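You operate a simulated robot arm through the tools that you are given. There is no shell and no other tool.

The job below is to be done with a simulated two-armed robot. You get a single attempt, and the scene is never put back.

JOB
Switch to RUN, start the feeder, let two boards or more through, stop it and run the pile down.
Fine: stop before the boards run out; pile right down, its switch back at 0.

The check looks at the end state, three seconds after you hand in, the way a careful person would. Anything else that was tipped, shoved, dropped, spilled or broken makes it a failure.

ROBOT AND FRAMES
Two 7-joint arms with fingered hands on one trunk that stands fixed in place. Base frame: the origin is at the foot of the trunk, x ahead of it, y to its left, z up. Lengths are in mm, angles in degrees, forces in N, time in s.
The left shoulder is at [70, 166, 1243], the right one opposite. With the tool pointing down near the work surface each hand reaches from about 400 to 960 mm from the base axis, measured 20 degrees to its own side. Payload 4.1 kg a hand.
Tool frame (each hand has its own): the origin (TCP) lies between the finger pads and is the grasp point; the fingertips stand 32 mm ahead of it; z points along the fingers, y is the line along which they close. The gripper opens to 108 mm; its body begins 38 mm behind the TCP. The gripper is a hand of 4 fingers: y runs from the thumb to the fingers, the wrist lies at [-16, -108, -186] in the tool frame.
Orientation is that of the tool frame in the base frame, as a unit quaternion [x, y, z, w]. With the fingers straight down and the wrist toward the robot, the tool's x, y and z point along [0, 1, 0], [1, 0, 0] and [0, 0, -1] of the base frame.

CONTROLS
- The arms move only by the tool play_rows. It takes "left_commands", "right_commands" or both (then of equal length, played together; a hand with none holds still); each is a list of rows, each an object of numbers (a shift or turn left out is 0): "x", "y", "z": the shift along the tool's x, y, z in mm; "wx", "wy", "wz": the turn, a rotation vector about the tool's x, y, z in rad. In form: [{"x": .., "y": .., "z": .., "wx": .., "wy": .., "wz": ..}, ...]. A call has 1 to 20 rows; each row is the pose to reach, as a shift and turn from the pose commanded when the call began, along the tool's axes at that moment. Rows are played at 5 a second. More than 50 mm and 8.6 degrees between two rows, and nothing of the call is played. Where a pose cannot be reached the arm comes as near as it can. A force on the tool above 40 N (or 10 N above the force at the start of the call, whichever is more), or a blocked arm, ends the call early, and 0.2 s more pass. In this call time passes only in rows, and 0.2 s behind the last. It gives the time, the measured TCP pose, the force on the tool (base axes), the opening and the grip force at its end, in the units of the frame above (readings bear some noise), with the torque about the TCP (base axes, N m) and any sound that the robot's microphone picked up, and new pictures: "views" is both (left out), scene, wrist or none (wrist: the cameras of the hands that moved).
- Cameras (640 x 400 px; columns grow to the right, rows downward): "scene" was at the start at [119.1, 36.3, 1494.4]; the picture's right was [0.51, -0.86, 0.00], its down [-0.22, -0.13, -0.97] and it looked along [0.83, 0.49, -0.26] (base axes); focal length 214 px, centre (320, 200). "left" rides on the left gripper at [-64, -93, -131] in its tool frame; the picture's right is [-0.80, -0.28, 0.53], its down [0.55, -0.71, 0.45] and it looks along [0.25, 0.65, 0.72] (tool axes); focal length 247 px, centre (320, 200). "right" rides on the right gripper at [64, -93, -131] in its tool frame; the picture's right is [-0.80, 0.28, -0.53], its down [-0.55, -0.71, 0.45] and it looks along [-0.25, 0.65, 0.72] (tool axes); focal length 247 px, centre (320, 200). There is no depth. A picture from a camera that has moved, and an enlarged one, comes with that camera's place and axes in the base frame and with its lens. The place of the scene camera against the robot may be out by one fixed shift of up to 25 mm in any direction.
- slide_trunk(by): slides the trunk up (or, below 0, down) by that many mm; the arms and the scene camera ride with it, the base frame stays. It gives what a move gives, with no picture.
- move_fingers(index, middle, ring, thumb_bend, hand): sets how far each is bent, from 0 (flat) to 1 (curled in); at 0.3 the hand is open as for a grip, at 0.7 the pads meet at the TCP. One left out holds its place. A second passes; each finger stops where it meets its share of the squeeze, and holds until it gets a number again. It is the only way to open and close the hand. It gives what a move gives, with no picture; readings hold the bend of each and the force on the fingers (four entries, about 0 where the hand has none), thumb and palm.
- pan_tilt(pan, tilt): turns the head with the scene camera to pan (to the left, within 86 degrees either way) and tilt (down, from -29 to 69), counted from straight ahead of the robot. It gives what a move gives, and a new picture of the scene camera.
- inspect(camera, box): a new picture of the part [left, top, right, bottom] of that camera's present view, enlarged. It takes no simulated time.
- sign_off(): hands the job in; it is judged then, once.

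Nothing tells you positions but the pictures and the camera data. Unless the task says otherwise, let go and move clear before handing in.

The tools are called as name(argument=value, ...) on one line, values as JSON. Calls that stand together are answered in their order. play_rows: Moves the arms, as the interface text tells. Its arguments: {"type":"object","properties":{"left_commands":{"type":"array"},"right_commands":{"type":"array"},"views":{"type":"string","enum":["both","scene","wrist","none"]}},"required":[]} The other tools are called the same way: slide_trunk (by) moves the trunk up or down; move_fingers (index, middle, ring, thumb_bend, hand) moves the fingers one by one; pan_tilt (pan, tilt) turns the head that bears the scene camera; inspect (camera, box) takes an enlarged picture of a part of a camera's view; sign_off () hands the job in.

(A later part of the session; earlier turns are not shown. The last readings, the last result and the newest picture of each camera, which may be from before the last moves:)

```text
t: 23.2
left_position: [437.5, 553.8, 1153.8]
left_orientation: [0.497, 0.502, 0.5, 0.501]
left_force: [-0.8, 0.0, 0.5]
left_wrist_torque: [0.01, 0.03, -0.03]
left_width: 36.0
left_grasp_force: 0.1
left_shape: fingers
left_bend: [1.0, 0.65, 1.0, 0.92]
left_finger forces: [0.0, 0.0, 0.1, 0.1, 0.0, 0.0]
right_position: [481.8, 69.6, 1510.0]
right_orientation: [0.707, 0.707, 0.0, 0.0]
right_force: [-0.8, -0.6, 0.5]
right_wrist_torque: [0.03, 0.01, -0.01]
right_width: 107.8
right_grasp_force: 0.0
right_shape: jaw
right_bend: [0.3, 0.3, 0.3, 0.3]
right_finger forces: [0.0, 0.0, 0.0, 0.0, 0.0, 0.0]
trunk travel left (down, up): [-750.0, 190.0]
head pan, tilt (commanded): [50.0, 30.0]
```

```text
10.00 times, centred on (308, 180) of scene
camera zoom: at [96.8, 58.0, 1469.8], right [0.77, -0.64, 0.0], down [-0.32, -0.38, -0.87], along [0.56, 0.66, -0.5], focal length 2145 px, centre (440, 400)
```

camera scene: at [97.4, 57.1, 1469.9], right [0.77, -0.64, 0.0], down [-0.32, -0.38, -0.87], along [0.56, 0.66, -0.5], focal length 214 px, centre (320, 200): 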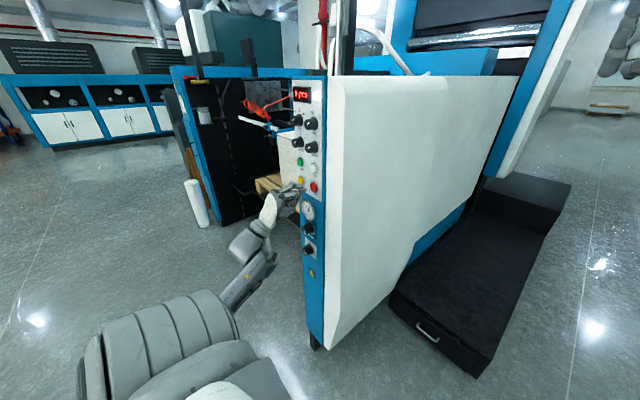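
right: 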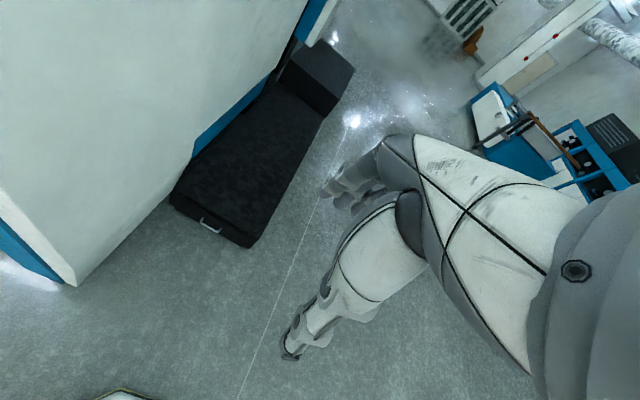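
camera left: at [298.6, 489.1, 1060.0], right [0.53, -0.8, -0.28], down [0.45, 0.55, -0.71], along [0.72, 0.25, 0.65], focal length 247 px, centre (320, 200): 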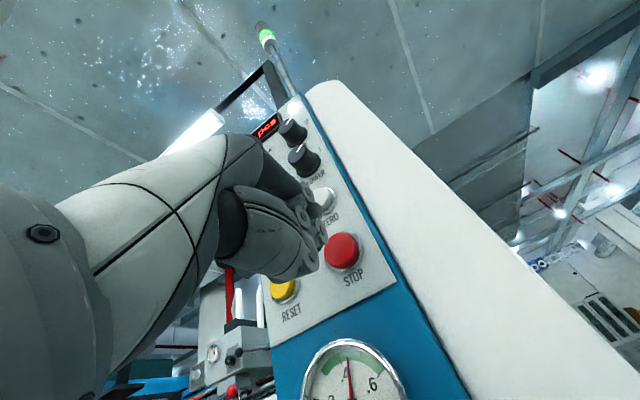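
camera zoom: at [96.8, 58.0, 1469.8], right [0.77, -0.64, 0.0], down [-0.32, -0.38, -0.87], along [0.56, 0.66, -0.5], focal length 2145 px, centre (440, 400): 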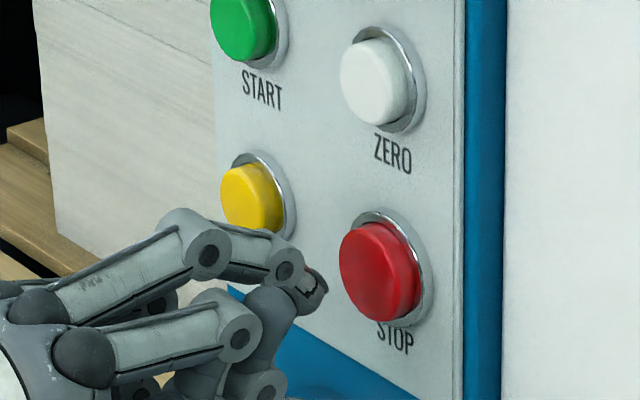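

The second board is being lifted right now. I'll wait a moment for it to be counted, with the fingertip about 20 mm from STOP.

play_rows(left_commands=[{"z": 1, "y": 1}, {"z": 2, "y": 2}], views="none")

inspect(camera="scene", box=[280, 80, 336, 120])

inspect(camera="scene", box=[280, 120, 320, 150])

```text
t: 23.8
left_position: [440.1, 553.4, 1156.4]
left_orientation: [0.499, 0.501, 0.499, 0.501]
left_force: [-0.9, 0.4, 0.2]
left_wrist_torque: [0.01, 0.02, 0.01]
left_width: 36.2
left_grasp_force: 0.0
left_shape: fingers
left_bend: [1.0, 0.65, 1.0, 0.92]
left_finger forces: [0.0, 0.1, 0.1, 0.0, 0.0, 0.0]
right_position: [481.6, 67.8, 1509.7]
right_orientation: [0.708, 0.707, 0.0, 0.0]
right_force: [0.3, -0.1, 0.4]
right_wrist_torque: [-0.02, 0.0, -0.03]
right_width: 107.7
right_grasp_force: 0.2
right_shape: jaw
right_bend: [0.3, 0.3, 0.3, 0.3]
right_finger forces: [0.0, 0.0, 0.0, 0.0, 0.1, 0.0]
trunk travel left (down, up): [-750.0, 190.0]
head pan, tilt (commanded): [50.0, 30.0]
```

```text
10.00 times, centred on (308, 100) of scene
camera zoom: at [96.8, 58.0, 1469.8], right [0.77, -0.64, 0.0], down [-0.32, -0.38, -0.87], along [0.56, 0.66, -0.5], focal length 2145 px, centre (440, 1200)
```

zoom: 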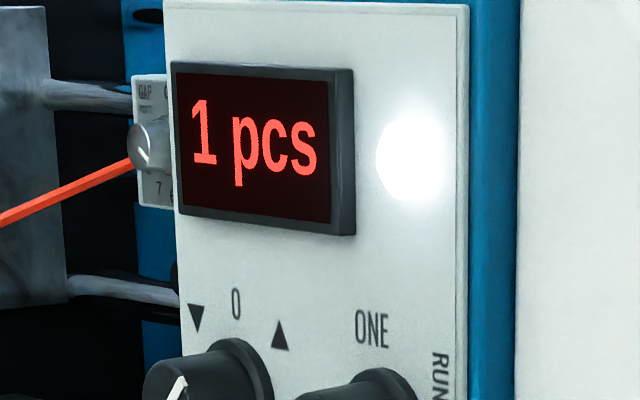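

```text
13.33 times, centred on (300, 135) of scene
camera zoom: at [96.8, 58.0, 1469.8], right [0.77, -0.64, 0.0], down [-0.32, -0.38, -0.87], along [0.56, 0.66, -0.5], focal length 2860 px, centre (587, 1067)
```

zoom: 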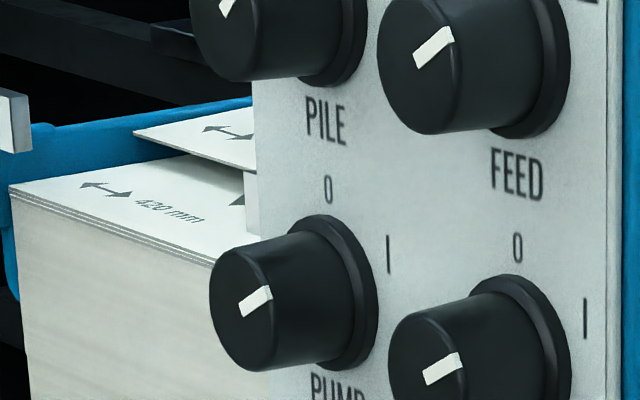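

The second board is travelling forward. One more short hold.

play_rows(left_commands=[{"z": 1}, {"z": 2}], views="none")

inspect(camera="scene", box=[280, 80, 336, 120])

inspect(camera="scene", box=[280, 120, 320, 150])

```text
t: 24.4
left_position: [443.0, 553.7, 1155.1]
left_orientation: [0.498, 0.502, 0.499, 0.501]
left_force: [-0.3, -0.4, -0.4]
left_wrist_torque: [-0.03, -0.01, -0.02]
left_width: 35.9
left_grasp_force: 0.0
left_shape: fingers
left_bend: [1.0, 0.65, 1.0, 0.92]
left_finger forces: [0.1, 0.1, 0.0, 0.1, 0.0, 0.0]
right_position: [481.4, 67.6, 1509.5]
right_orientation: [0.707, 0.707, 0.0, -0.001]
right_force: [-0.2, -0.3, -0.9]
right_wrist_torque: [-0.02, 0.0, -0.05]
right_width: 107.7
right_grasp_force: 0.0
right_shape: jaw
right_bend: [0.3, 0.3, 0.3, 0.3]
right_finger forces: [0.0, 0.1, 0.1, 0.0, 0.1, 0.1]
trunk travel left (down, up): [-750.0, 190.0]
head pan, tilt (commanded): [50.0, 30.0]
```

```text
10.00 times, centred on (308, 100) of scene
camera zoom: at [96.8, 58.0, 1469.8], right [0.77, -0.64, 0.0], down [-0.32, -0.38, -0.87], along [0.56, 0.66, -0.5], focal length 2145 px, centre (440, 1200)
```

zoom: 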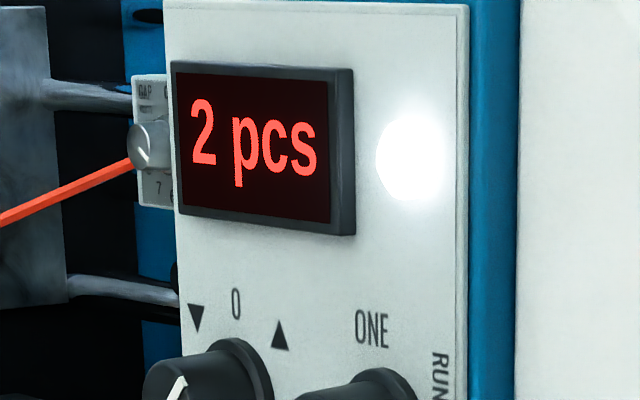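

```text
13.33 times, centred on (300, 135) of scene
camera zoom: at [96.8, 58.0, 1469.8], right [0.77, -0.64, 0.0], down [-0.32, -0.38, -0.87], along [0.56, 0.66, -0.5], focal length 2860 px, centre (587, 1067)
```

zoom: 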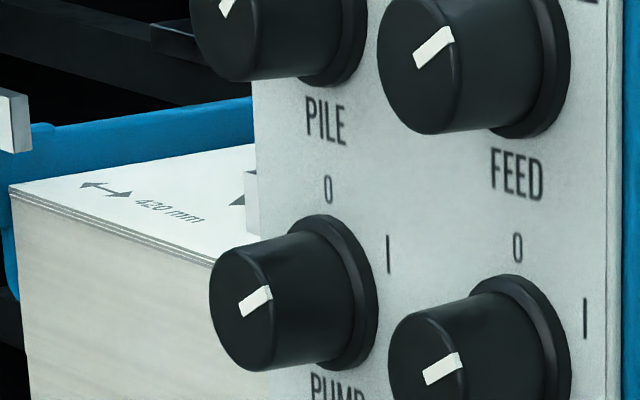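

The counter shows 2 pcs, with boards still left on the pile. I'm pressing STOP now.

play_rows(left_commands=[{"z": 5}, {"z": 8}, {"z": 10}, {"z": 12}, {"z": 14}], views="wrist")

inspect(camera="scene", box=[280, 160, 336, 200])

inspect(camera="scene", box=[280, 80, 336, 120])

```text
t: 25.6
left_position: [454.3, 553.9, 1155.1]
left_orientation: [0.498, 0.501, 0.5, 0.501]
left_force: [-4.0, 0.1, 2.0]
left_wrist_torque: [-0.01, -0.06, 0.04]
left_width: 36.2
left_grasp_force: 1.7
left_shape: fingers
left_bend: [1.0, 0.65, 1.0, 0.92]
left_finger forces: [0.0, 3.9, 0.0, 0.1, 0.0, 0.0]
right_position: [479.8, 68.6, 1509.6]
right_orientation: [0.708, 0.706, 0.001, -0.001]
right_force: [0.1, 0.3, 0.9]
right_wrist_torque: [0.0, 0.0, 0.0]
right_width: 108.1
right_grasp_force: 0.0
right_shape: jaw
right_bend: [0.3, 0.3, 0.3, 0.3]
right_finger forces: [0.0, 0.0, 0.0, 0.0, 0.1, 0.1]
trunk travel left (down, up): [-750.0, 190.0]
head pan, tilt (commanded): [50.0, 30.0]
heard: click
camera left: at [323.5, 489.3, 1061.8], right [0.53, -0.8, -0.28], down [0.45, 0.55, -0.71], along [0.72, 0.25, 0.65], focal length 247 px, centre (320, 200)
```

left: 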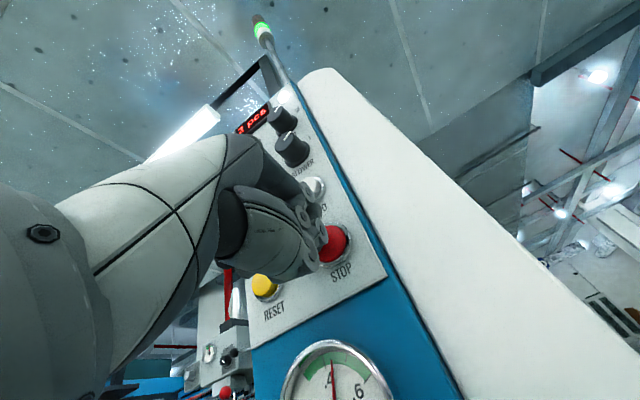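

```text
10.00 times, centred on (308, 180) of scene
camera zoom: at [95.6, 57.8, 1469.9], right [0.77, -0.64, 0.0], down [-0.32, -0.38, -0.87], along [0.56, 0.66, -0.5], focal length 2145 px, centre (440, 400)
```

zoom: 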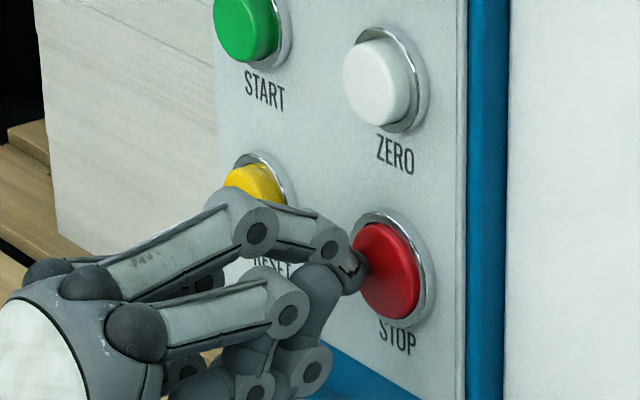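

```text
10.00 times, centred on (308, 100) of scene
camera zoom: at [95.6, 57.8, 1469.9], right [0.77, -0.64, 0.0], down [-0.32, -0.38, -0.87], along [0.56, 0.66, -0.5], focal length 2145 px, centre (440, 1200)
```

zoom: 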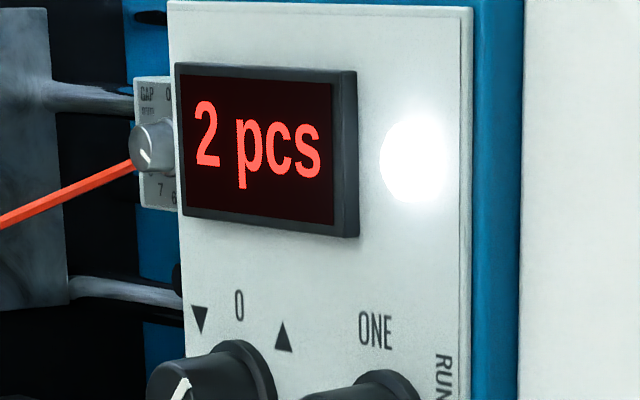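

STOP clicked. I'll retract and check the stack light to confirm it actually stopped.

play_rows(left_commands=[{"z": -20}, {"z": -45}], views="wrist")

inspect(camera="left", box=[200, 0, 360, 120])

inspect(camera="scene", box=[280, 80, 336, 120])

inspect(camera="scene", box=[280, 120, 320, 150])

```text
t: 26.2
left_position: [409.8, 555.1, 1155.5]
left_orientation: [0.498, 0.501, 0.499, 0.502]
left_force: [0.2, 1.0, -0.1]
left_wrist_torque: [0.03, 0.01, -0.01]
left_width: 36.2
left_grasp_force: 0.1
left_shape: fingers
left_bend: [1.0, 0.65, 1.0, 0.92]
left_finger forces: [0.1, 0.1, 0.1, 0.1, 0.0, 0.0]
right_position: [480.0, 69.0, 1511.1]
right_orientation: [0.707, 0.707, 0.001, 0.0]
right_force: [-0.1, -0.3, -0.3]
right_wrist_torque: [0.01, -0.02, -0.01]
right_width: 107.8
right_grasp_force: 0.0
right_shape: jaw
right_bend: [0.3, 0.3, 0.3, 0.3]
right_finger forces: [0.1, 0.0, 0.0, 0.0, 0.0, 0.0]
trunk travel left (down, up): [-750.0, 190.0]
head pan, tilt (commanded): [50.0, 30.0]
camera left: at [278.2, 489.6, 1061.9], right [0.53, -0.8, -0.28], down [0.45, 0.55, -0.71], along [0.72, 0.25, 0.65], focal length 247 px, centre (320, 200)
```

left: 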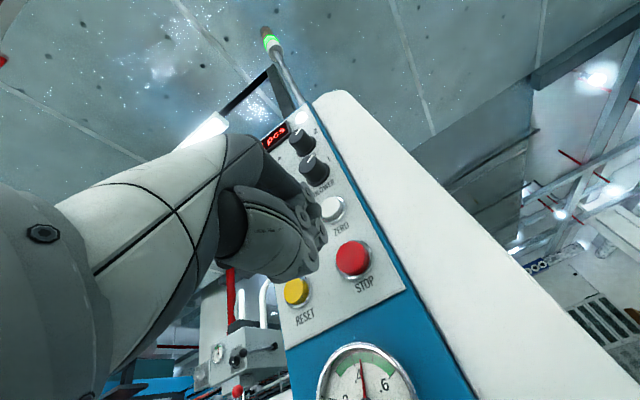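

```text
3.33 times, centred on (280, 60) of left
camera zoom: at [278.2, 489.6, 1061.9], right [0.53, -0.8, -0.28], down [0.45, 0.55, -0.71], along [0.72, 0.25, 0.65], focal length 823 px, centre (453, 667)
```

zoom: 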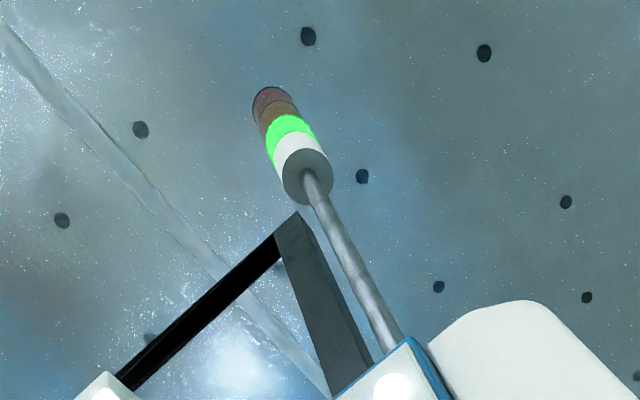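

```text
10.00 times, centred on (308, 100) of scene
camera zoom: at [95.0, 57.6, 1470.0], right [0.77, -0.64, 0.0], down [-0.32, -0.38, -0.87], along [0.56, 0.66, -0.5], focal length 2145 px, centre (440, 1200)
```

zoom: 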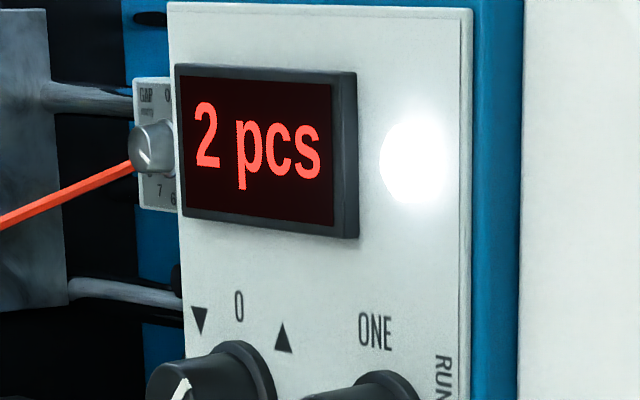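

```text
13.33 times, centred on (300, 135) of scene
camera zoom: at [95.0, 57.6, 1470.0], right [0.77, -0.64, 0.0], down [-0.32, -0.38, -0.87], along [0.56, 0.66, -0.5], focal length 2860 px, centre (587, 1067)
```

zoom: 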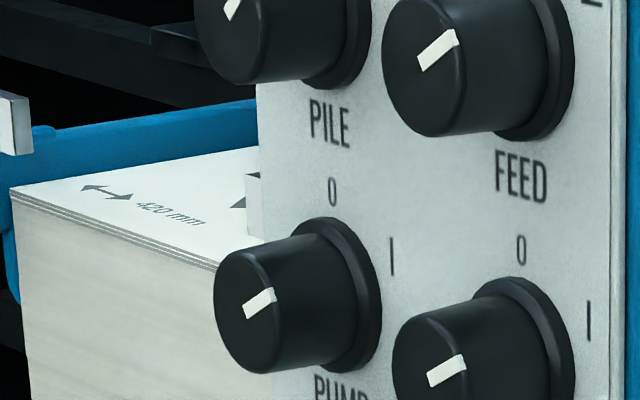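

The light is still green. It may be finishing its cycle, so I'll wait half a second and recheck, staying ready to press again.

play_rows(left_commands=[{"z": 10}, {"z": 20}], views="none")

inspect(camera="left", box=[200, 0, 360, 120])

inspect(camera="scene", box=[280, 120, 320, 150])

```text
t: 26.8
left_position: [430.3, 553.7, 1156.1]
left_orientation: [0.498, 0.502, 0.499, 0.501]
left_force: [-0.5, -0.3, 0.3]
left_wrist_torque: [-0.03, -0.01, 0.0]
left_width: 36.2
left_grasp_force: 0.2
left_shape: fingers
left_bend: [1.0, 0.65, 1.0, 0.92]
left_finger forces: [0.0, 0.0, 0.0, 0.0, 0.0, 0.1]
right_position: [481.7, 68.2, 1509.4]
right_orientation: [0.707, 0.707, 0.001, -0.001]
right_force: [1.3, 0.3, -0.6]
right_wrist_torque: [0.0, 0.03, 0.01]
right_width: 107.6
right_grasp_force: 0.0
right_shape: jaw
right_bend: [0.3, 0.3, 0.3, 0.3]
right_finger forces: [0.1, 0.1, 0.0, 0.0, 0.0, 0.0]
trunk travel left (down, up): [-750.0, 190.0]
head pan, tilt (commanded): [50.0, 30.0]
```

```text
3.33 times, centred on (280, 60) of left
camera zoom: at [299.4, 489.3, 1061.5], right [0.53, -0.8, -0.28], down [0.45, 0.55, -0.71], along [0.72, 0.25, 0.65], focal length 823 px, centre (453, 667)
```

zoom: 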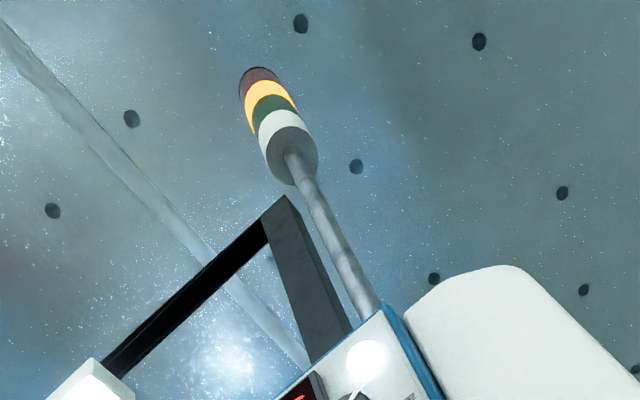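

```text
13.33 times, centred on (300, 135) of scene
camera zoom: at [96.7, 58.0, 1469.8], right [0.77, -0.64, 0.0], down [-0.32, -0.38, -0.87], along [0.56, 0.66, -0.5], focal length 2860 px, centre (587, 1067)
```

zoom: 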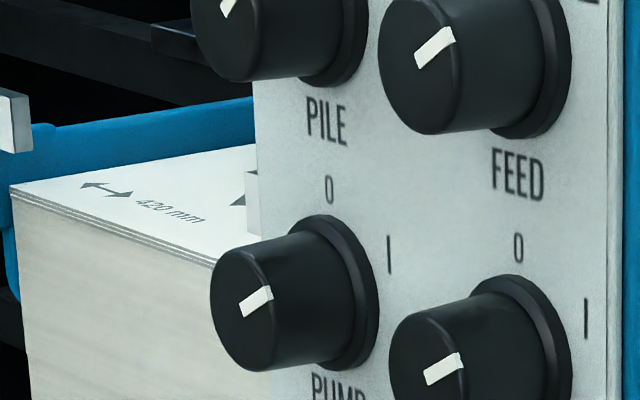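

The stack light is amber again, so the feeder has stopped at 2 pcs with boards left. Next is the pile: I'll pull back and move in front of PILE, with a 45° clockwise roll so I can turn it counter-clockwise to ▼.

play_rows(left_commands=[{"z": -35}, {"x": 10, "y": 30, "z": -50, "wz": 0.1}, {"x": 20, "y": 65, "z": -60, "wz": 0.23}, {"x": 35, "y": 105, "z": -60, "wz": 0.36}, {"x": 50, "y": 145, "z": -60, "wz": 0.49}, {"x": 62, "y": 180, "z": -55, "wz": 0.62}, {"x": 70, "y": 205, "z": -50, "wz": 0.74}, {"x": 70, "y": 208, "z": -45, "wz": 0.785}])

move_fingers(hand="left", middle=0.5, thumb_bend=0.5)

inspect(camera="left", box=[230, 150, 470, 390])

inspect(camera="scene", box=[220, 70, 340, 170])

```text
t: 28.6
left_position: [386.0, 624.5, 1362.5]
left_orientation: [0.652, 0.272, 0.653, 0.272]
left_force: [-0.7, -0.1, -0.3]
left_wrist_torque: [0.01, 0.02, 0.02]
left_width: 36.6
left_grasp_force: 0.1
left_shape: fingers
left_bend: [1.0, 0.65, 1.0, 0.92]
left_finger forces: [0.0, 0.1, 0.1, 0.1, 0.0, 0.1]
right_position: [482.1, 68.2, 1508.9]
right_orientation: [0.708, 0.707, 0.0, 0.0]
right_force: [0.1, -0.6, -0.2]
right_wrist_torque: [-0.01, 0.0, 0.0]
right_width: 107.5
right_grasp_force: 0.0
right_shape: jaw
right_bend: [0.3, 0.3, 0.3, 0.3]
right_finger forces: [0.0, 0.1, 0.0, 0.0, 0.1, 0.0]
trunk travel left (down, up): [-750.0, 190.0]
head pan, tilt (commanded): [50.0, 30.0]
camera scene: at [97.0, 58.1, 1469.8], right [0.77, -0.64, 0.0], down [-0.32, -0.38, -0.87], along [0.56, 0.66, -0.5], focal length 214 px, centre (320, 200)
camera left: at [254.7, 645.0, 1249.9], right [0.53, -0.37, -0.76], down [0.45, 0.89, -0.11], along [0.72, -0.28, 0.64], focal length 247 px, centre (320, 200)
```

scene: 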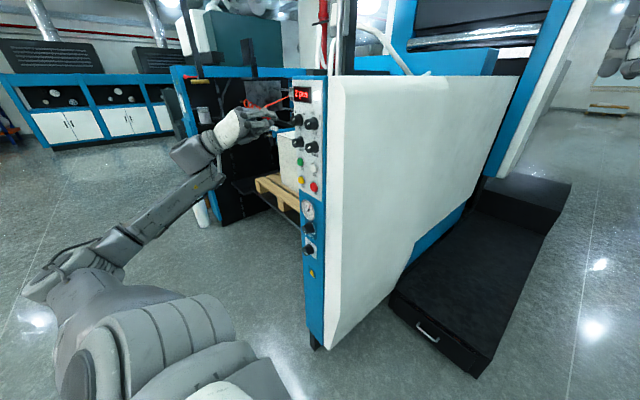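
left: 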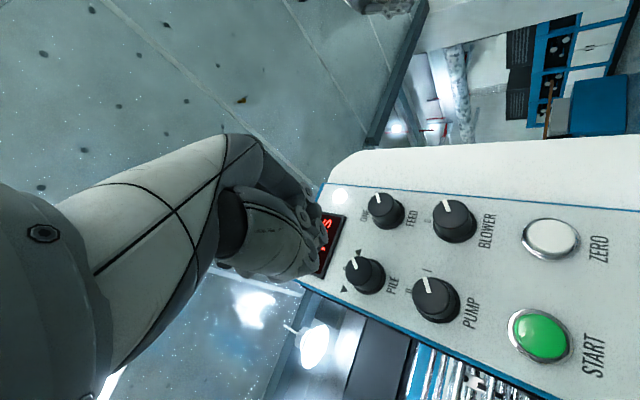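

```text
t: 29.6
left_position: [386.4, 625.4, 1362.2]
left_orientation: [0.652, 0.273, 0.653, 0.272]
left_force: [-0.7, 0.0, 0.2]
left_wrist_torque: [0.02, 0.04, -0.01]
left_width: 60.5
left_grasp_force: 0.0
left_shape: fingers
left_bend: [1.0, 0.5, 1.0, 0.5]
left_finger forces: [0.0, 0.0, 0.0, 0.0, 0.0, 0.0]
right_position: [482.3, 68.6, 1509.6]
right_orientation: [0.708, 0.707, 0.001, -0.001]
right_force: [-0.8, -0.3, 0.4]
right_wrist_torque: [0.0, 0.0, 0.0]
right_width: 107.7
right_grasp_force: 0.1
right_shape: jaw
right_bend: [0.3, 0.3, 0.3, 0.3]
right_finger forces: [0.1, 0.1, 0.0, 0.0, 0.0, 0.0]
trunk travel left (down, up): [-750.0, 190.0]
head pan, tilt (commanded): [50.0, 30.0]
```

```text
1.67 times, centred on (350, 270) of left
camera zoom: at [254.6, 644.7, 1249.7], right [0.53, -0.37, -0.76], down [0.45, 0.89, -0.11], along [0.72, -0.28, 0.64], focal length 412 px, centre (270, 83)
```

zoom: 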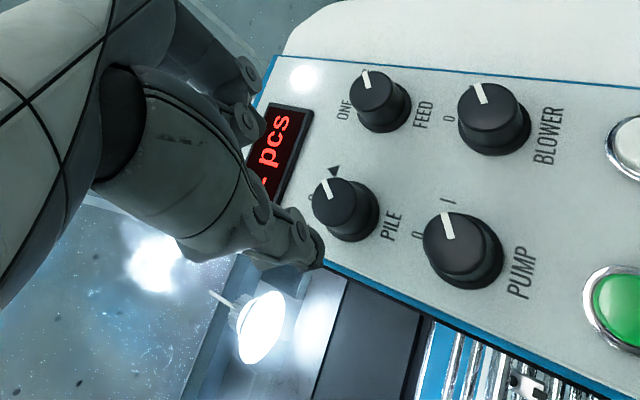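

```text
4.00 times, centred on (280, 120) of scene
camera zoom: at [96.8, 58.1, 1469.8], right [0.77, -0.64, 0.0], down [-0.32, -0.38, -0.87], along [0.56, 0.66, -0.5], focal length 858 px, centre (480, 520)
```

zoom: 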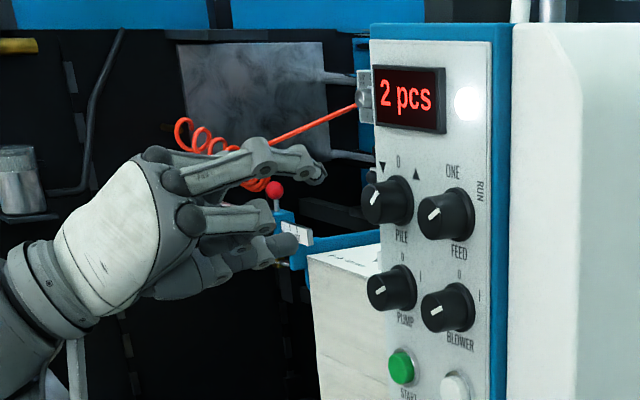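

The hand is centred on PILE (y≈624.5, z≈1363). I'll move straight forward to straddle it.

play_rows(left_commands=[{"z": 20}, {"z": 38}, {"z": 54}, {"z": 65}, {"z": 70.5}])

inspect(camera="left", box=[230, 150, 430, 320])

inspect(camera="scene", box=[260, 85, 340, 150])

```text
t: 30.8
left_position: [457.4, 623.3, 1363.3]
left_orientation: [0.652, 0.273, 0.653, 0.272]
left_force: [0.3, -0.4, -1.1]
left_wrist_torque: [-0.01, -0.01, 0.02]
left_width: 60.4
left_grasp_force: 0.1
left_shape: fingers
left_bend: [1.0, 0.5, 1.0, 0.5]
left_finger forces: [0.1, 0.0, 0.0, 0.0, 0.1, 0.1]
right_position: [481.6, 69.0, 1508.4]
right_orientation: [0.708, 0.707, 0.0, 0.0]
right_force: [0.2, -0.2, 0.4]
right_wrist_torque: [0.0, -0.01, -0.04]
right_width: 107.7
right_grasp_force: 0.0
right_shape: jaw
right_bend: [0.3, 0.3, 0.3, 0.3]
right_finger forces: [0.0, 0.0, 0.0, 0.1, 0.1, 0.1]
trunk travel left (down, up): [-750.0, 190.0]
head pan, tilt (commanded): [50.0, 30.0]
camera scene: at [96.9, 58.1, 1469.8], right [0.77, -0.64, 0.0], down [-0.32, -0.38, -0.87], along [0.56, 0.66, -0.5], focal length 214 px, centre (320, 200)
camera left: at [325.4, 644.4, 1250.2], right [0.53, -0.37, -0.76], down [0.45, 0.89, -0.11], along [0.72, -0.28, 0.64], focal length 247 px, centre (320, 200)
```

scene: 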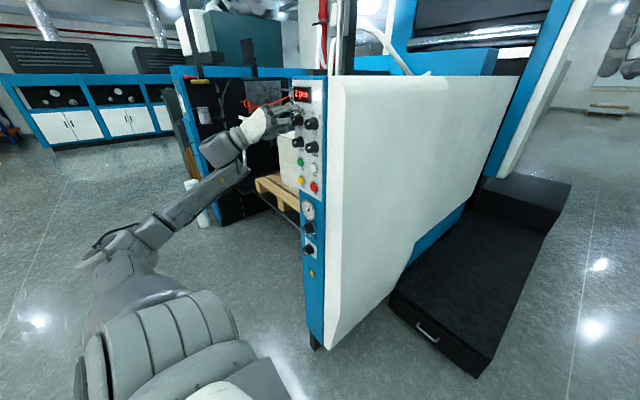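
left: 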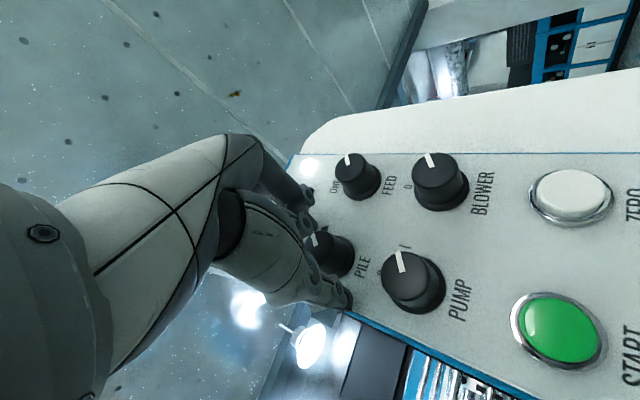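

```text
2.35 times, centred on (330, 235) of left
camera zoom: at [325.4, 644.4, 1250.2], right [0.53, -0.37, -0.76], down [0.45, 0.89, -0.11], along [0.72, -0.28, 0.64], focal length 581 px, centre (296, 118)
```

zoom: 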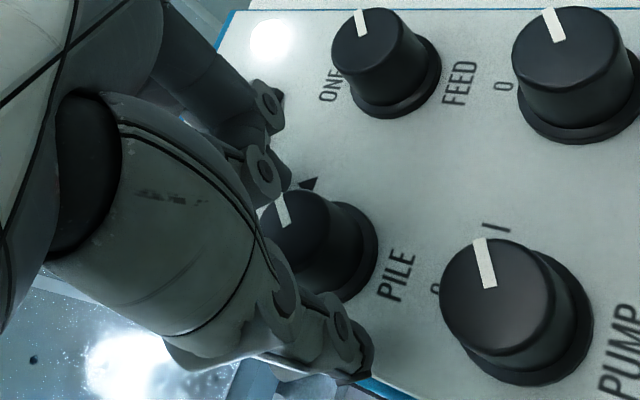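

```text
6.15 times, centred on (300, 118) of scene
camera zoom: at [96.9, 58.1, 1469.8], right [0.77, -0.64, 0.0], down [-0.32, -0.38, -0.87], along [0.56, 0.66, -0.5], focal length 1320 px, centre (443, 708)
```

zoom: 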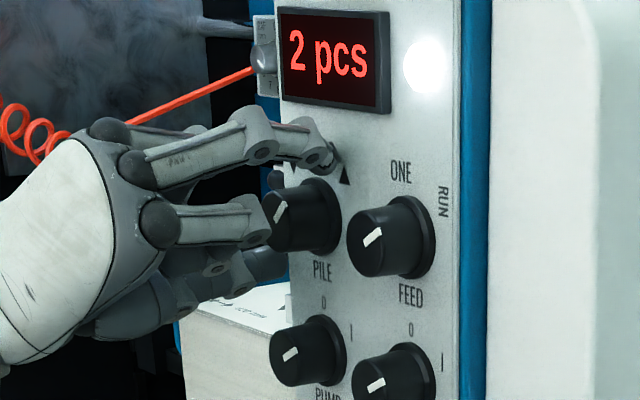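

The fingers are around the PILE knob with no contact yet. I'll close the grip.

move_fingers(hand="left", middle=0.75, thumb_bend=0.75)

inspect(camera="scene", box=[260, 85, 340, 150])

```text
t: 31.8
left_position: [456.0, 624.4, 1363.1]
left_orientation: [0.653, 0.272, 0.652, 0.273]
left_force: [1.4, 2.3, 0.0]
left_wrist_torque: [0.01, -0.08, 0.04]
left_width: 54.1
left_grasp_force: 12.2
left_shape: fingers
left_bend: [1.0, 0.62, 1.0, 0.64]
left_finger forces: [0.0, 11.9, 0.0, 0.1, 12.8, 0.1]
right_position: [482.5, 67.9, 1508.6]
right_orientation: [0.708, 0.706, 0.0, 0.0]
right_force: [-0.5, 0.1, -0.2]
right_wrist_torque: [0.03, -0.02, 0.03]
right_width: 107.6
right_grasp_force: 0.1
right_shape: jaw
right_bend: [0.3, 0.3, 0.3, 0.3]
right_finger forces: [0.1, 0.0, 0.1, 0.0, 0.0, 0.0]
trunk travel left (down, up): [-750.0, 190.0]
head pan, tilt (commanded): [50.0, 30.0]
```

```text
6.15 times, centred on (300, 118) of scene
camera zoom: at [97.0, 58.6, 1469.8], right [0.77, -0.64, 0.0], down [-0.32, -0.38, -0.87], along [0.56, 0.66, -0.5], focal length 1320 px, centre (443, 708)
```

zoom: 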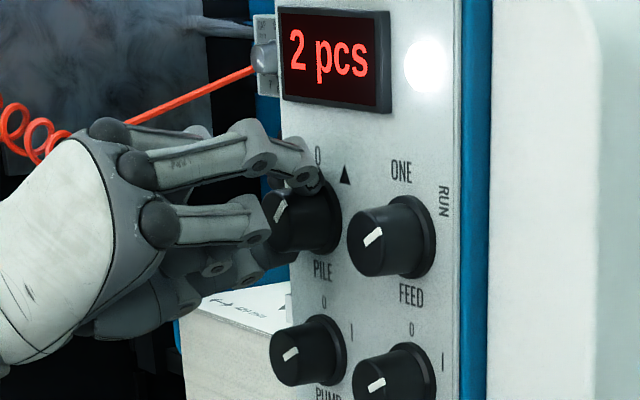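

The grip is good at about 12 N. I'll turn counter-clockwise 90° from ▲ to ▼.

play_rows(left_commands=[{"wz": -0.131}, {"wz": -0.262}, {"wz": -0.393}, {"wz": -0.524}, {"wz": -0.654}, {"wz": -0.785}, {"wz": -0.916}, {"wz": -1.047}, {"wz": -1.178}, {"wz": -1.309}, {"wz": -1.44}, {"wz": -1.571}])

inspect(camera="scene", box=[260, 85, 340, 150])

inspect(camera="left", box=[230, 130, 430, 300])

inspect(camera="scene", box=[180, 60, 340, 260])

```text
t: 34.4
left_position: [457.4, 623.7, 1364.1]
left_orientation: [0.268, 0.654, 0.269, 0.654]
left_force: [2.7, -4.4, 2.3]
left_wrist_torque: [0.06, -0.05, -0.08]
left_width: 53.9
left_grasp_force: 11.2
left_shape: fingers
left_bend: [1.0, 0.62, 1.0, 0.65]
left_finger forces: [0.0, 9.8, 0.1, 0.1, 12.2, 0.0]
right_position: [482.7, 66.7, 1507.0]
right_orientation: [0.708, 0.706, 0.0, -0.001]
right_force: [0.2, 0.7, 0.1]
right_wrist_torque: [0.03, 0.01, -0.01]
right_width: 107.3
right_grasp_force: 0.1
right_shape: jaw
right_bend: [0.3, 0.3, 0.3, 0.3]
right_finger forces: [0.0, 0.1, 0.0, 0.0, 0.0, 0.0]
trunk travel left (down, up): [-750.0, 190.0]
head pan, tilt (commanded): [50.0, 30.0]
camera scene: at [97.6, 56.7, 1469.8], right [0.77, -0.64, 0.0], down [-0.32, -0.38, -0.87], along [0.56, 0.66, -0.5], focal length 214 px, centre (320, 200)
camera left: at [325.2, 512.6, 1342.6], right [0.53, -0.76, 0.37], down [0.45, -0.11, -0.89], along [0.72, 0.64, 0.28], focal length 247 px, centre (320, 200)
```

scene: 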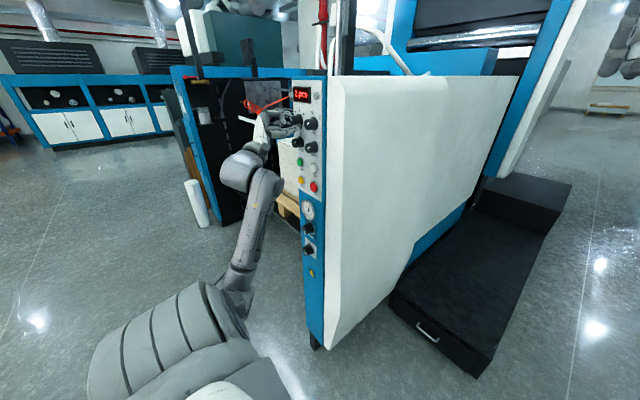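
left: 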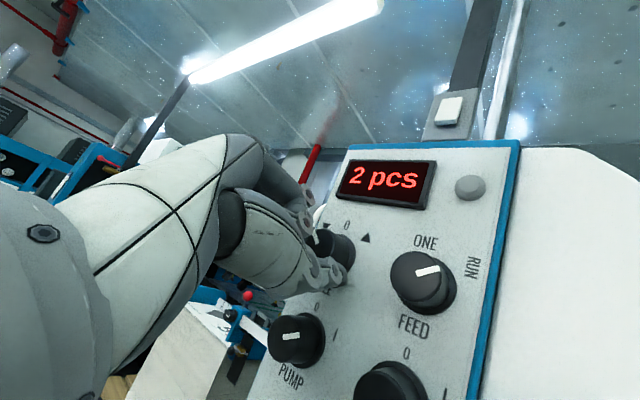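

```text
6.15 times, centred on (300, 118) of scene
camera zoom: at [97.6, 56.7, 1469.8], right [0.77, -0.64, 0.0], down [-0.32, -0.38, -0.87], along [0.56, 0.66, -0.5], focal length 1320 px, centre (443, 708)
```

zoom: 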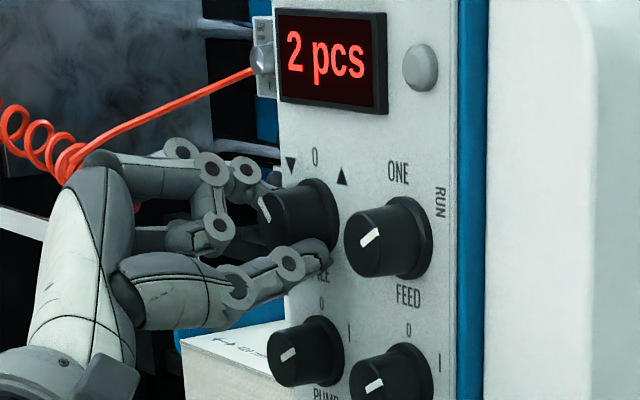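

```text
2.35 times, centred on (330, 215) of left
camera zoom: at [325.2, 512.6, 1342.6], right [0.53, -0.76, 0.37], down [0.45, -0.11, -0.89], along [0.72, 0.64, 0.28], focal length 581 px, centre (296, 165)
```

zoom: 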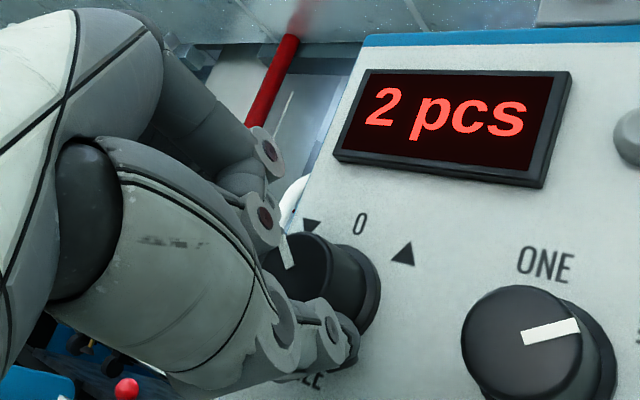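

```text
2.00 times, centred on (260, 160) of scene
camera zoom: at [97.6, 56.7, 1469.8], right [0.77, -0.64, 0.0], down [-0.32, -0.38, -0.87], along [0.56, 0.66, -0.5], focal length 429 px, centre (440, 280)
```

zoom: 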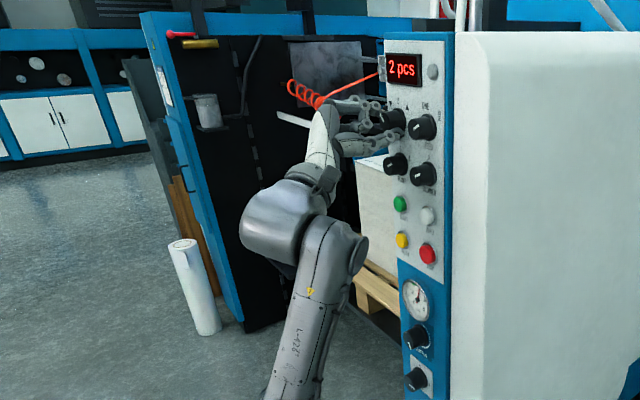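

PILE is at ▼, the white lamp has gone out and the pile is starting to descend. I'll hold still, keep the grip and watch it go down.

play_rows(left_commands=[{"z": 0}, {"z": 0}, {"z": 0}, {"z": 0}, {"z": 0}, {"z": 0}, {"z": 0}, {"z": 0}, {"z": 0}, {"z": 0}], views="none")

inspect(camera="scene", box=[180, 60, 340, 260])

```text
t: 36.6
left_position: [456.8, 622.3, 1364.1]
left_orientation: [0.269, 0.655, 0.27, 0.653]
left_force: [2.1, -2.9, 1.7]
left_wrist_torque: [0.08, -0.08, -0.06]
left_width: 54.0
left_grasp_force: 10.9
left_shape: fingers
left_bend: [1.0, 0.62, 1.0, 0.65]
left_finger forces: [0.1, 9.7, 0.1, 0.1, 12.0, 0.0]
right_position: [482.0, 66.1, 1508.9]
right_orientation: [0.708, 0.707, 0.0, -0.001]
right_force: [1.1, -0.3, 0.4]
right_wrist_torque: [0.02, 0.02, -0.02]
right_width: 107.9
right_grasp_force: 0.1
right_shape: jaw
right_bend: [0.3, 0.3, 0.3, 0.3]
right_finger forces: [0.1, 0.1, 0.0, 0.0, 0.0, 0.0]
trunk travel left (down, up): [-750.0, 190.0]
head pan, tilt (commanded): [50.0, 30.0]
```

```text
2.00 times, centred on (260, 160) of scene
camera zoom: at [97.2, 56.7, 1469.9], right [0.77, -0.64, 0.0], down [-0.32, -0.38, -0.87], along [0.56, 0.66, -0.5], focal length 429 px, centre (440, 280)
```

zoom: 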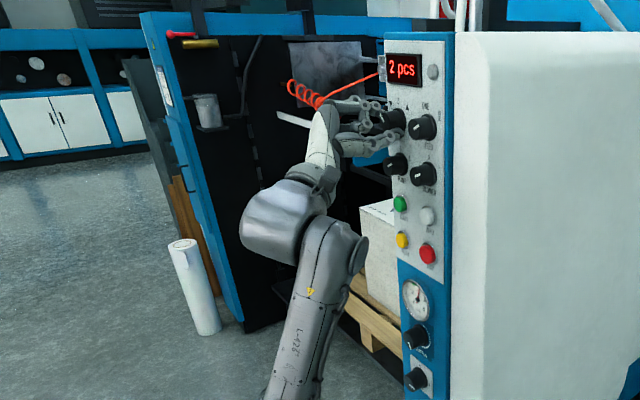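

The pile is descending at about 45 mm/s. I'll keep holding and monitor that nothing touches it.

play_rows(left_commands=[{"z": 0}, {"z": 0}, {"z": 0}, {"z": 0}, {"z": 0}, {"z": 0}, {"z": 0}, {"z": 0}, {"z": 0}, {"z": 0}, {"z": 0}, {"z": 0}], views="none")

inspect(camera="scene", box=[180, 60, 340, 260])

```text
t: 39.2
left_position: [457.2, 624.4, 1363.6]
left_orientation: [0.27, 0.654, 0.27, 0.654]
left_force: [1.3, -3.8, 1.9]
left_wrist_torque: [0.06, -0.08, -0.09]
left_width: 54.1
left_grasp_force: 11.3
left_shape: fingers
left_bend: [1.0, 0.62, 1.0, 0.65]
left_finger forces: [0.0, 9.7, 0.1, 0.0, 11.9, 0.0]
right_position: [481.6, 67.1, 1509.8]
right_orientation: [0.707, 0.707, 0.001, 0.0]
right_force: [0.6, -0.9, 0.4]
right_wrist_torque: [-0.02, 0.01, 0.0]
right_width: 107.7
right_grasp_force: 0.1
right_shape: jaw
right_bend: [0.3, 0.3, 0.3, 0.3]
right_finger forces: [0.0, 0.1, 0.1, 0.0, 0.0, 0.1]
trunk travel left (down, up): [-750.0, 190.0]
head pan, tilt (commanded): [50.0, 30.0]
```

```text
2.00 times, centred on (260, 160) of scene
camera zoom: at [97.2, 56.7, 1469.9], right [0.77, -0.64, 0.0], down [-0.32, -0.38, -0.87], along [0.56, 0.66, -0.5], focal length 429 px, centre (440, 280)
```

zoom: 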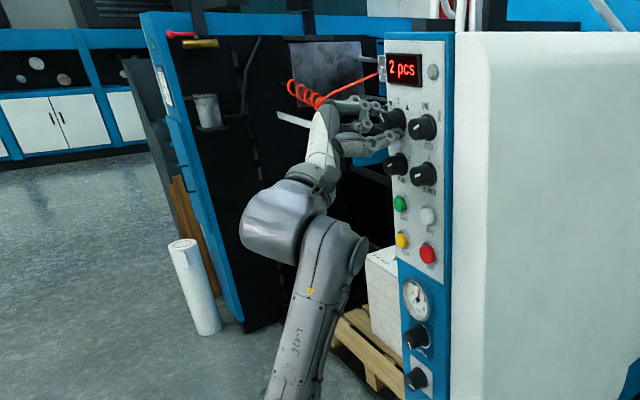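

Still descending smoothly with steady forces, so I'll keep holding.

play_rows(left_commands=[{"z": 0}, {"z": 0}, {"z": 0}, {"z": 0}, {"z": 0}, {"z": 0}, {"z": 0}, {"z": 0}, {"z": 0}, {"z": 0}, {"z": 0}, {"z": 0}, {"z": 0}, {"z": 0}, {"z": 0}], views="none")

inspect(camera="scene", box=[180, 100, 340, 300])

```text
t: 42.4
left_position: [457.6, 623.4, 1363.3]
left_orientation: [0.269, 0.654, 0.269, 0.654]
left_force: [2.7, -4.0, 1.6]
left_wrist_torque: [0.06, -0.07, -0.09]
left_width: 53.9
left_grasp_force: 10.7
left_shape: fingers
left_bend: [1.0, 0.62, 1.0, 0.65]
left_finger forces: [0.0, 9.8, 0.0, 0.0, 12.0, 0.1]
right_position: [483.0, 67.7, 1509.0]
right_orientation: [0.708, 0.707, 0.0, -0.001]
right_force: [0.1, 0.5, 0.1]
right_wrist_torque: [0.02, -0.03, 0.0]
right_width: 107.7
right_grasp_force: 0.1
right_shape: jaw
right_bend: [0.3, 0.3, 0.3, 0.3]
right_finger forces: [0.0, 0.0, 0.1, 0.0, 0.0, 0.0]
trunk travel left (down, up): [-750.0, 190.0]
head pan, tilt (commanded): [50.0, 30.0]
```

```text
2.00 times, centred on (260, 200) of scene
camera zoom: at [97.2, 56.8, 1469.9], right [0.77, -0.64, 0.0], down [-0.32, -0.38, -0.87], along [0.56, 0.66, -0.5], focal length 429 px, centre (440, 200)
```

zoom: 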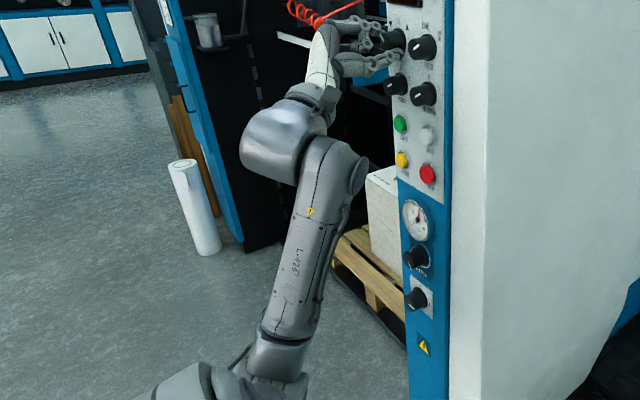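

The pile looks unchanged since the previous look, so it may have reached the bottom. I'll zoom in, hold a little longer and compare.

inspect(camera="scene", box=[255, 170, 319, 300])

play_rows(left_commands=[{"z": 0}, {"z": 0}, {"z": 0}, {"z": 0}, {"z": 0}, {"z": 0}, {"z": 0}, {"z": 0}, {"z": 0}, {"z": 0}], views="none")

inspect(camera="scene", box=[255, 170, 319, 300])

inspect(camera="left", box=[0, 200, 300, 400])

```text
3.08 times, centred on (287, 235) of scene
camera zoom: at [97.2, 56.8, 1469.9], right [0.77, -0.64, 0.0], down [-0.32, -0.38, -0.87], along [0.56, 0.66, -0.5], focal length 660 px, centre (422, 92)
```

zoom: 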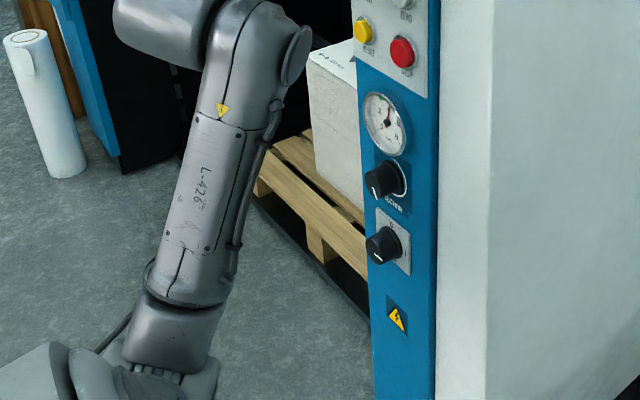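

```text
t: 44.6
left_position: [455.9, 622.8, 1363.1]
left_orientation: [0.269, 0.654, 0.27, 0.654]
left_force: [3.1, -3.3, 0.8]
left_wrist_torque: [0.06, -0.06, -0.05]
left_width: 54.0
left_grasp_force: 10.6
left_shape: fingers
left_bend: [1.0, 0.62, 1.0, 0.65]
left_finger forces: [0.1, 9.7, 0.1, 0.0, 12.0, 0.0]
right_position: [482.0, 66.3, 1508.8]
right_orientation: [0.708, 0.707, 0.001, -0.001]
right_force: [-0.1, 0.3, 0.2]
right_wrist_torque: [-0.02, 0.0, -0.04]
right_width: 107.7
right_grasp_force: 0.0
right_shape: jaw
right_bend: [0.3, 0.3, 0.3, 0.3]
right_finger forces: [0.1, 0.1, 0.0, 0.0, 0.1, 0.1]
trunk travel left (down, up): [-750.0, 190.0]
head pan, tilt (commanded): [50.0, 30.0]
```

```text
3.08 times, centred on (287, 235) of scene
camera zoom: at [97.2, 56.8, 1469.9], right [0.77, -0.64, 0.0], down [-0.32, -0.38, -0.87], along [0.56, 0.66, -0.5], focal length 660 px, centre (422, 92)
```

zoom: 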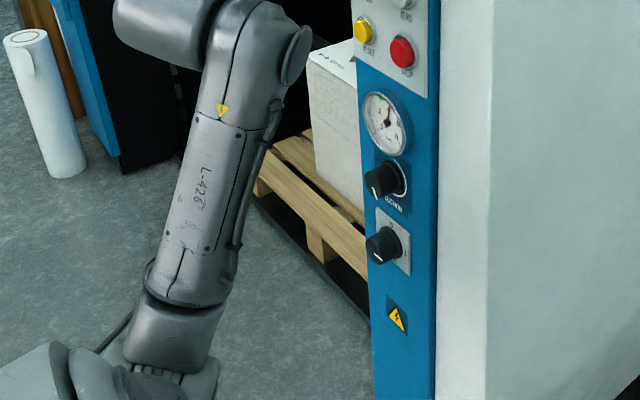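

```text
2.00 times, centred on (150, 300) of left
camera zoom: at [325.2, 512.7, 1342.4], right [0.53, -0.76, 0.37], down [0.45, -0.11, -0.89], along [0.72, 0.64, 0.28], focal length 494 px, centre (660, 0)
```

zoom: 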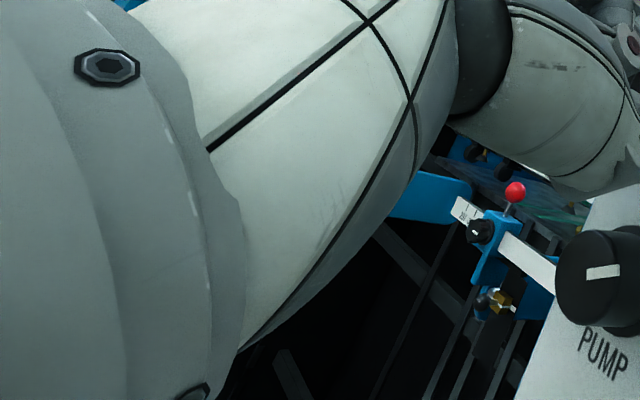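

The pile is fully down and at rest, with two identical frames 2 s apart. Now I'll turn PILE back clockwise 45° to 0.

play_rows(left_commands=[{"wz": 0.131}, {"wz": 0.262}, {"wz": 0.393}, {"wz": 0.524}, {"wz": 0.655}, {"wz": 0.785}])

inspect(camera="scene", box=[280, 85, 336, 130])

inspect(camera="left", box=[230, 130, 430, 300])

```text
t: 46.0
left_position: [457.8, 623.8, 1362.7]
left_orientation: [0.499, 0.501, 0.499, 0.501]
left_force: [1.1, -1.2, -1.0]
left_wrist_torque: [-0.07, 0.01, 0.04]
left_width: 54.2
left_grasp_force: 12.1
left_shape: fingers
left_bend: [1.0, 0.62, 1.0, 0.65]
left_finger forces: [0.0, 11.3, 0.0, 0.0, 11.9, 0.0]
right_position: [481.4, 67.8, 1509.8]
right_orientation: [0.708, 0.706, 0.0, 0.0]
right_force: [0.6, 0.0, -0.7]
right_wrist_torque: [-0.03, 0.0, 0.01]
right_width: 107.9
right_grasp_force: 0.1
right_shape: jaw
right_bend: [0.3, 0.3, 0.3, 0.3]
right_finger forces: [0.1, 0.0, 0.0, 0.0, 0.0, 0.0]
trunk travel left (down, up): [-750.0, 190.0]
head pan, tilt (commanded): [50.0, 30.0]
camera scene: at [97.1, 58.1, 1469.8], right [0.77, -0.64, 0.0], down [-0.32, -0.38, -0.87], along [0.56, 0.66, -0.5], focal length 214 px, centre (320, 200)
camera left: at [325.3, 560.5, 1268.6], right [0.53, -0.8, -0.28], down [0.45, 0.55, -0.71], along [0.72, 0.25, 0.65], focal length 247 px, centre (320, 200)
```

scene: 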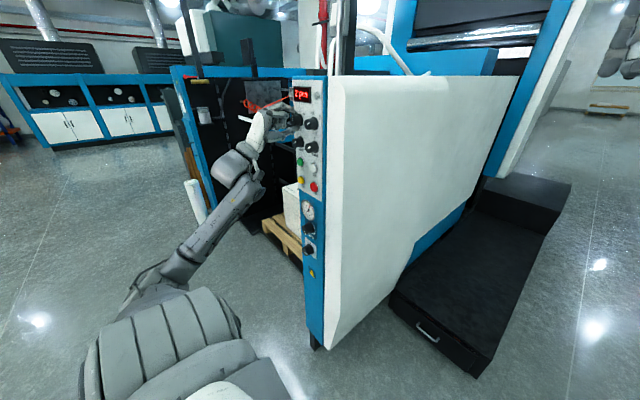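
left: 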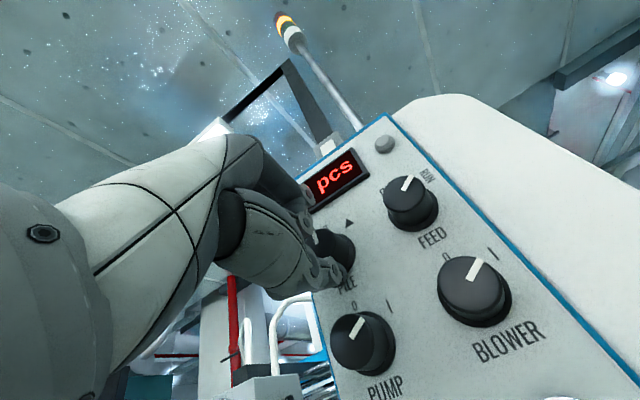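

```text
8.89 times, centred on (308, 108) of scene
camera zoom: at [97.1, 58.1, 1469.8], right [0.77, -0.64, 0.0], down [-0.32, -0.38, -0.87], along [0.56, 0.66, -0.5], focal length 1906 px, centre (427, 1022)
```

zoom: 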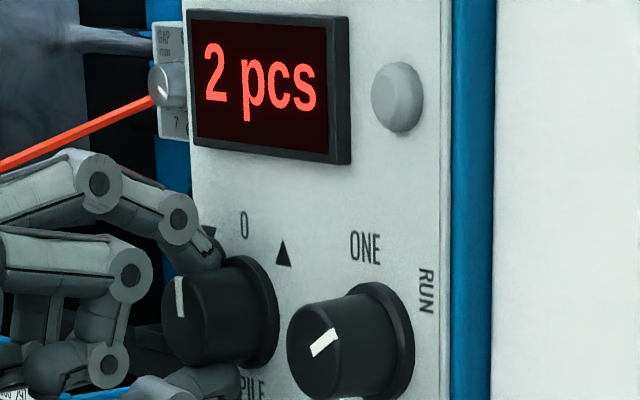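

```text
2.35 times, centred on (330, 215) of left
camera zoom: at [325.3, 560.5, 1268.6], right [0.53, -0.8, -0.28], down [0.45, 0.55, -0.71], along [0.72, 0.25, 0.65], focal length 581 px, centre (296, 165)
```

zoom: 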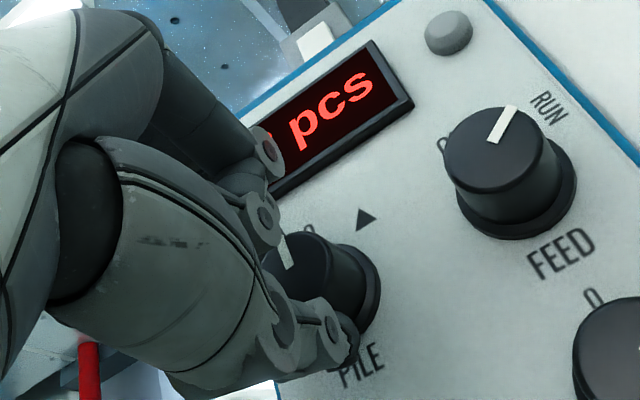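

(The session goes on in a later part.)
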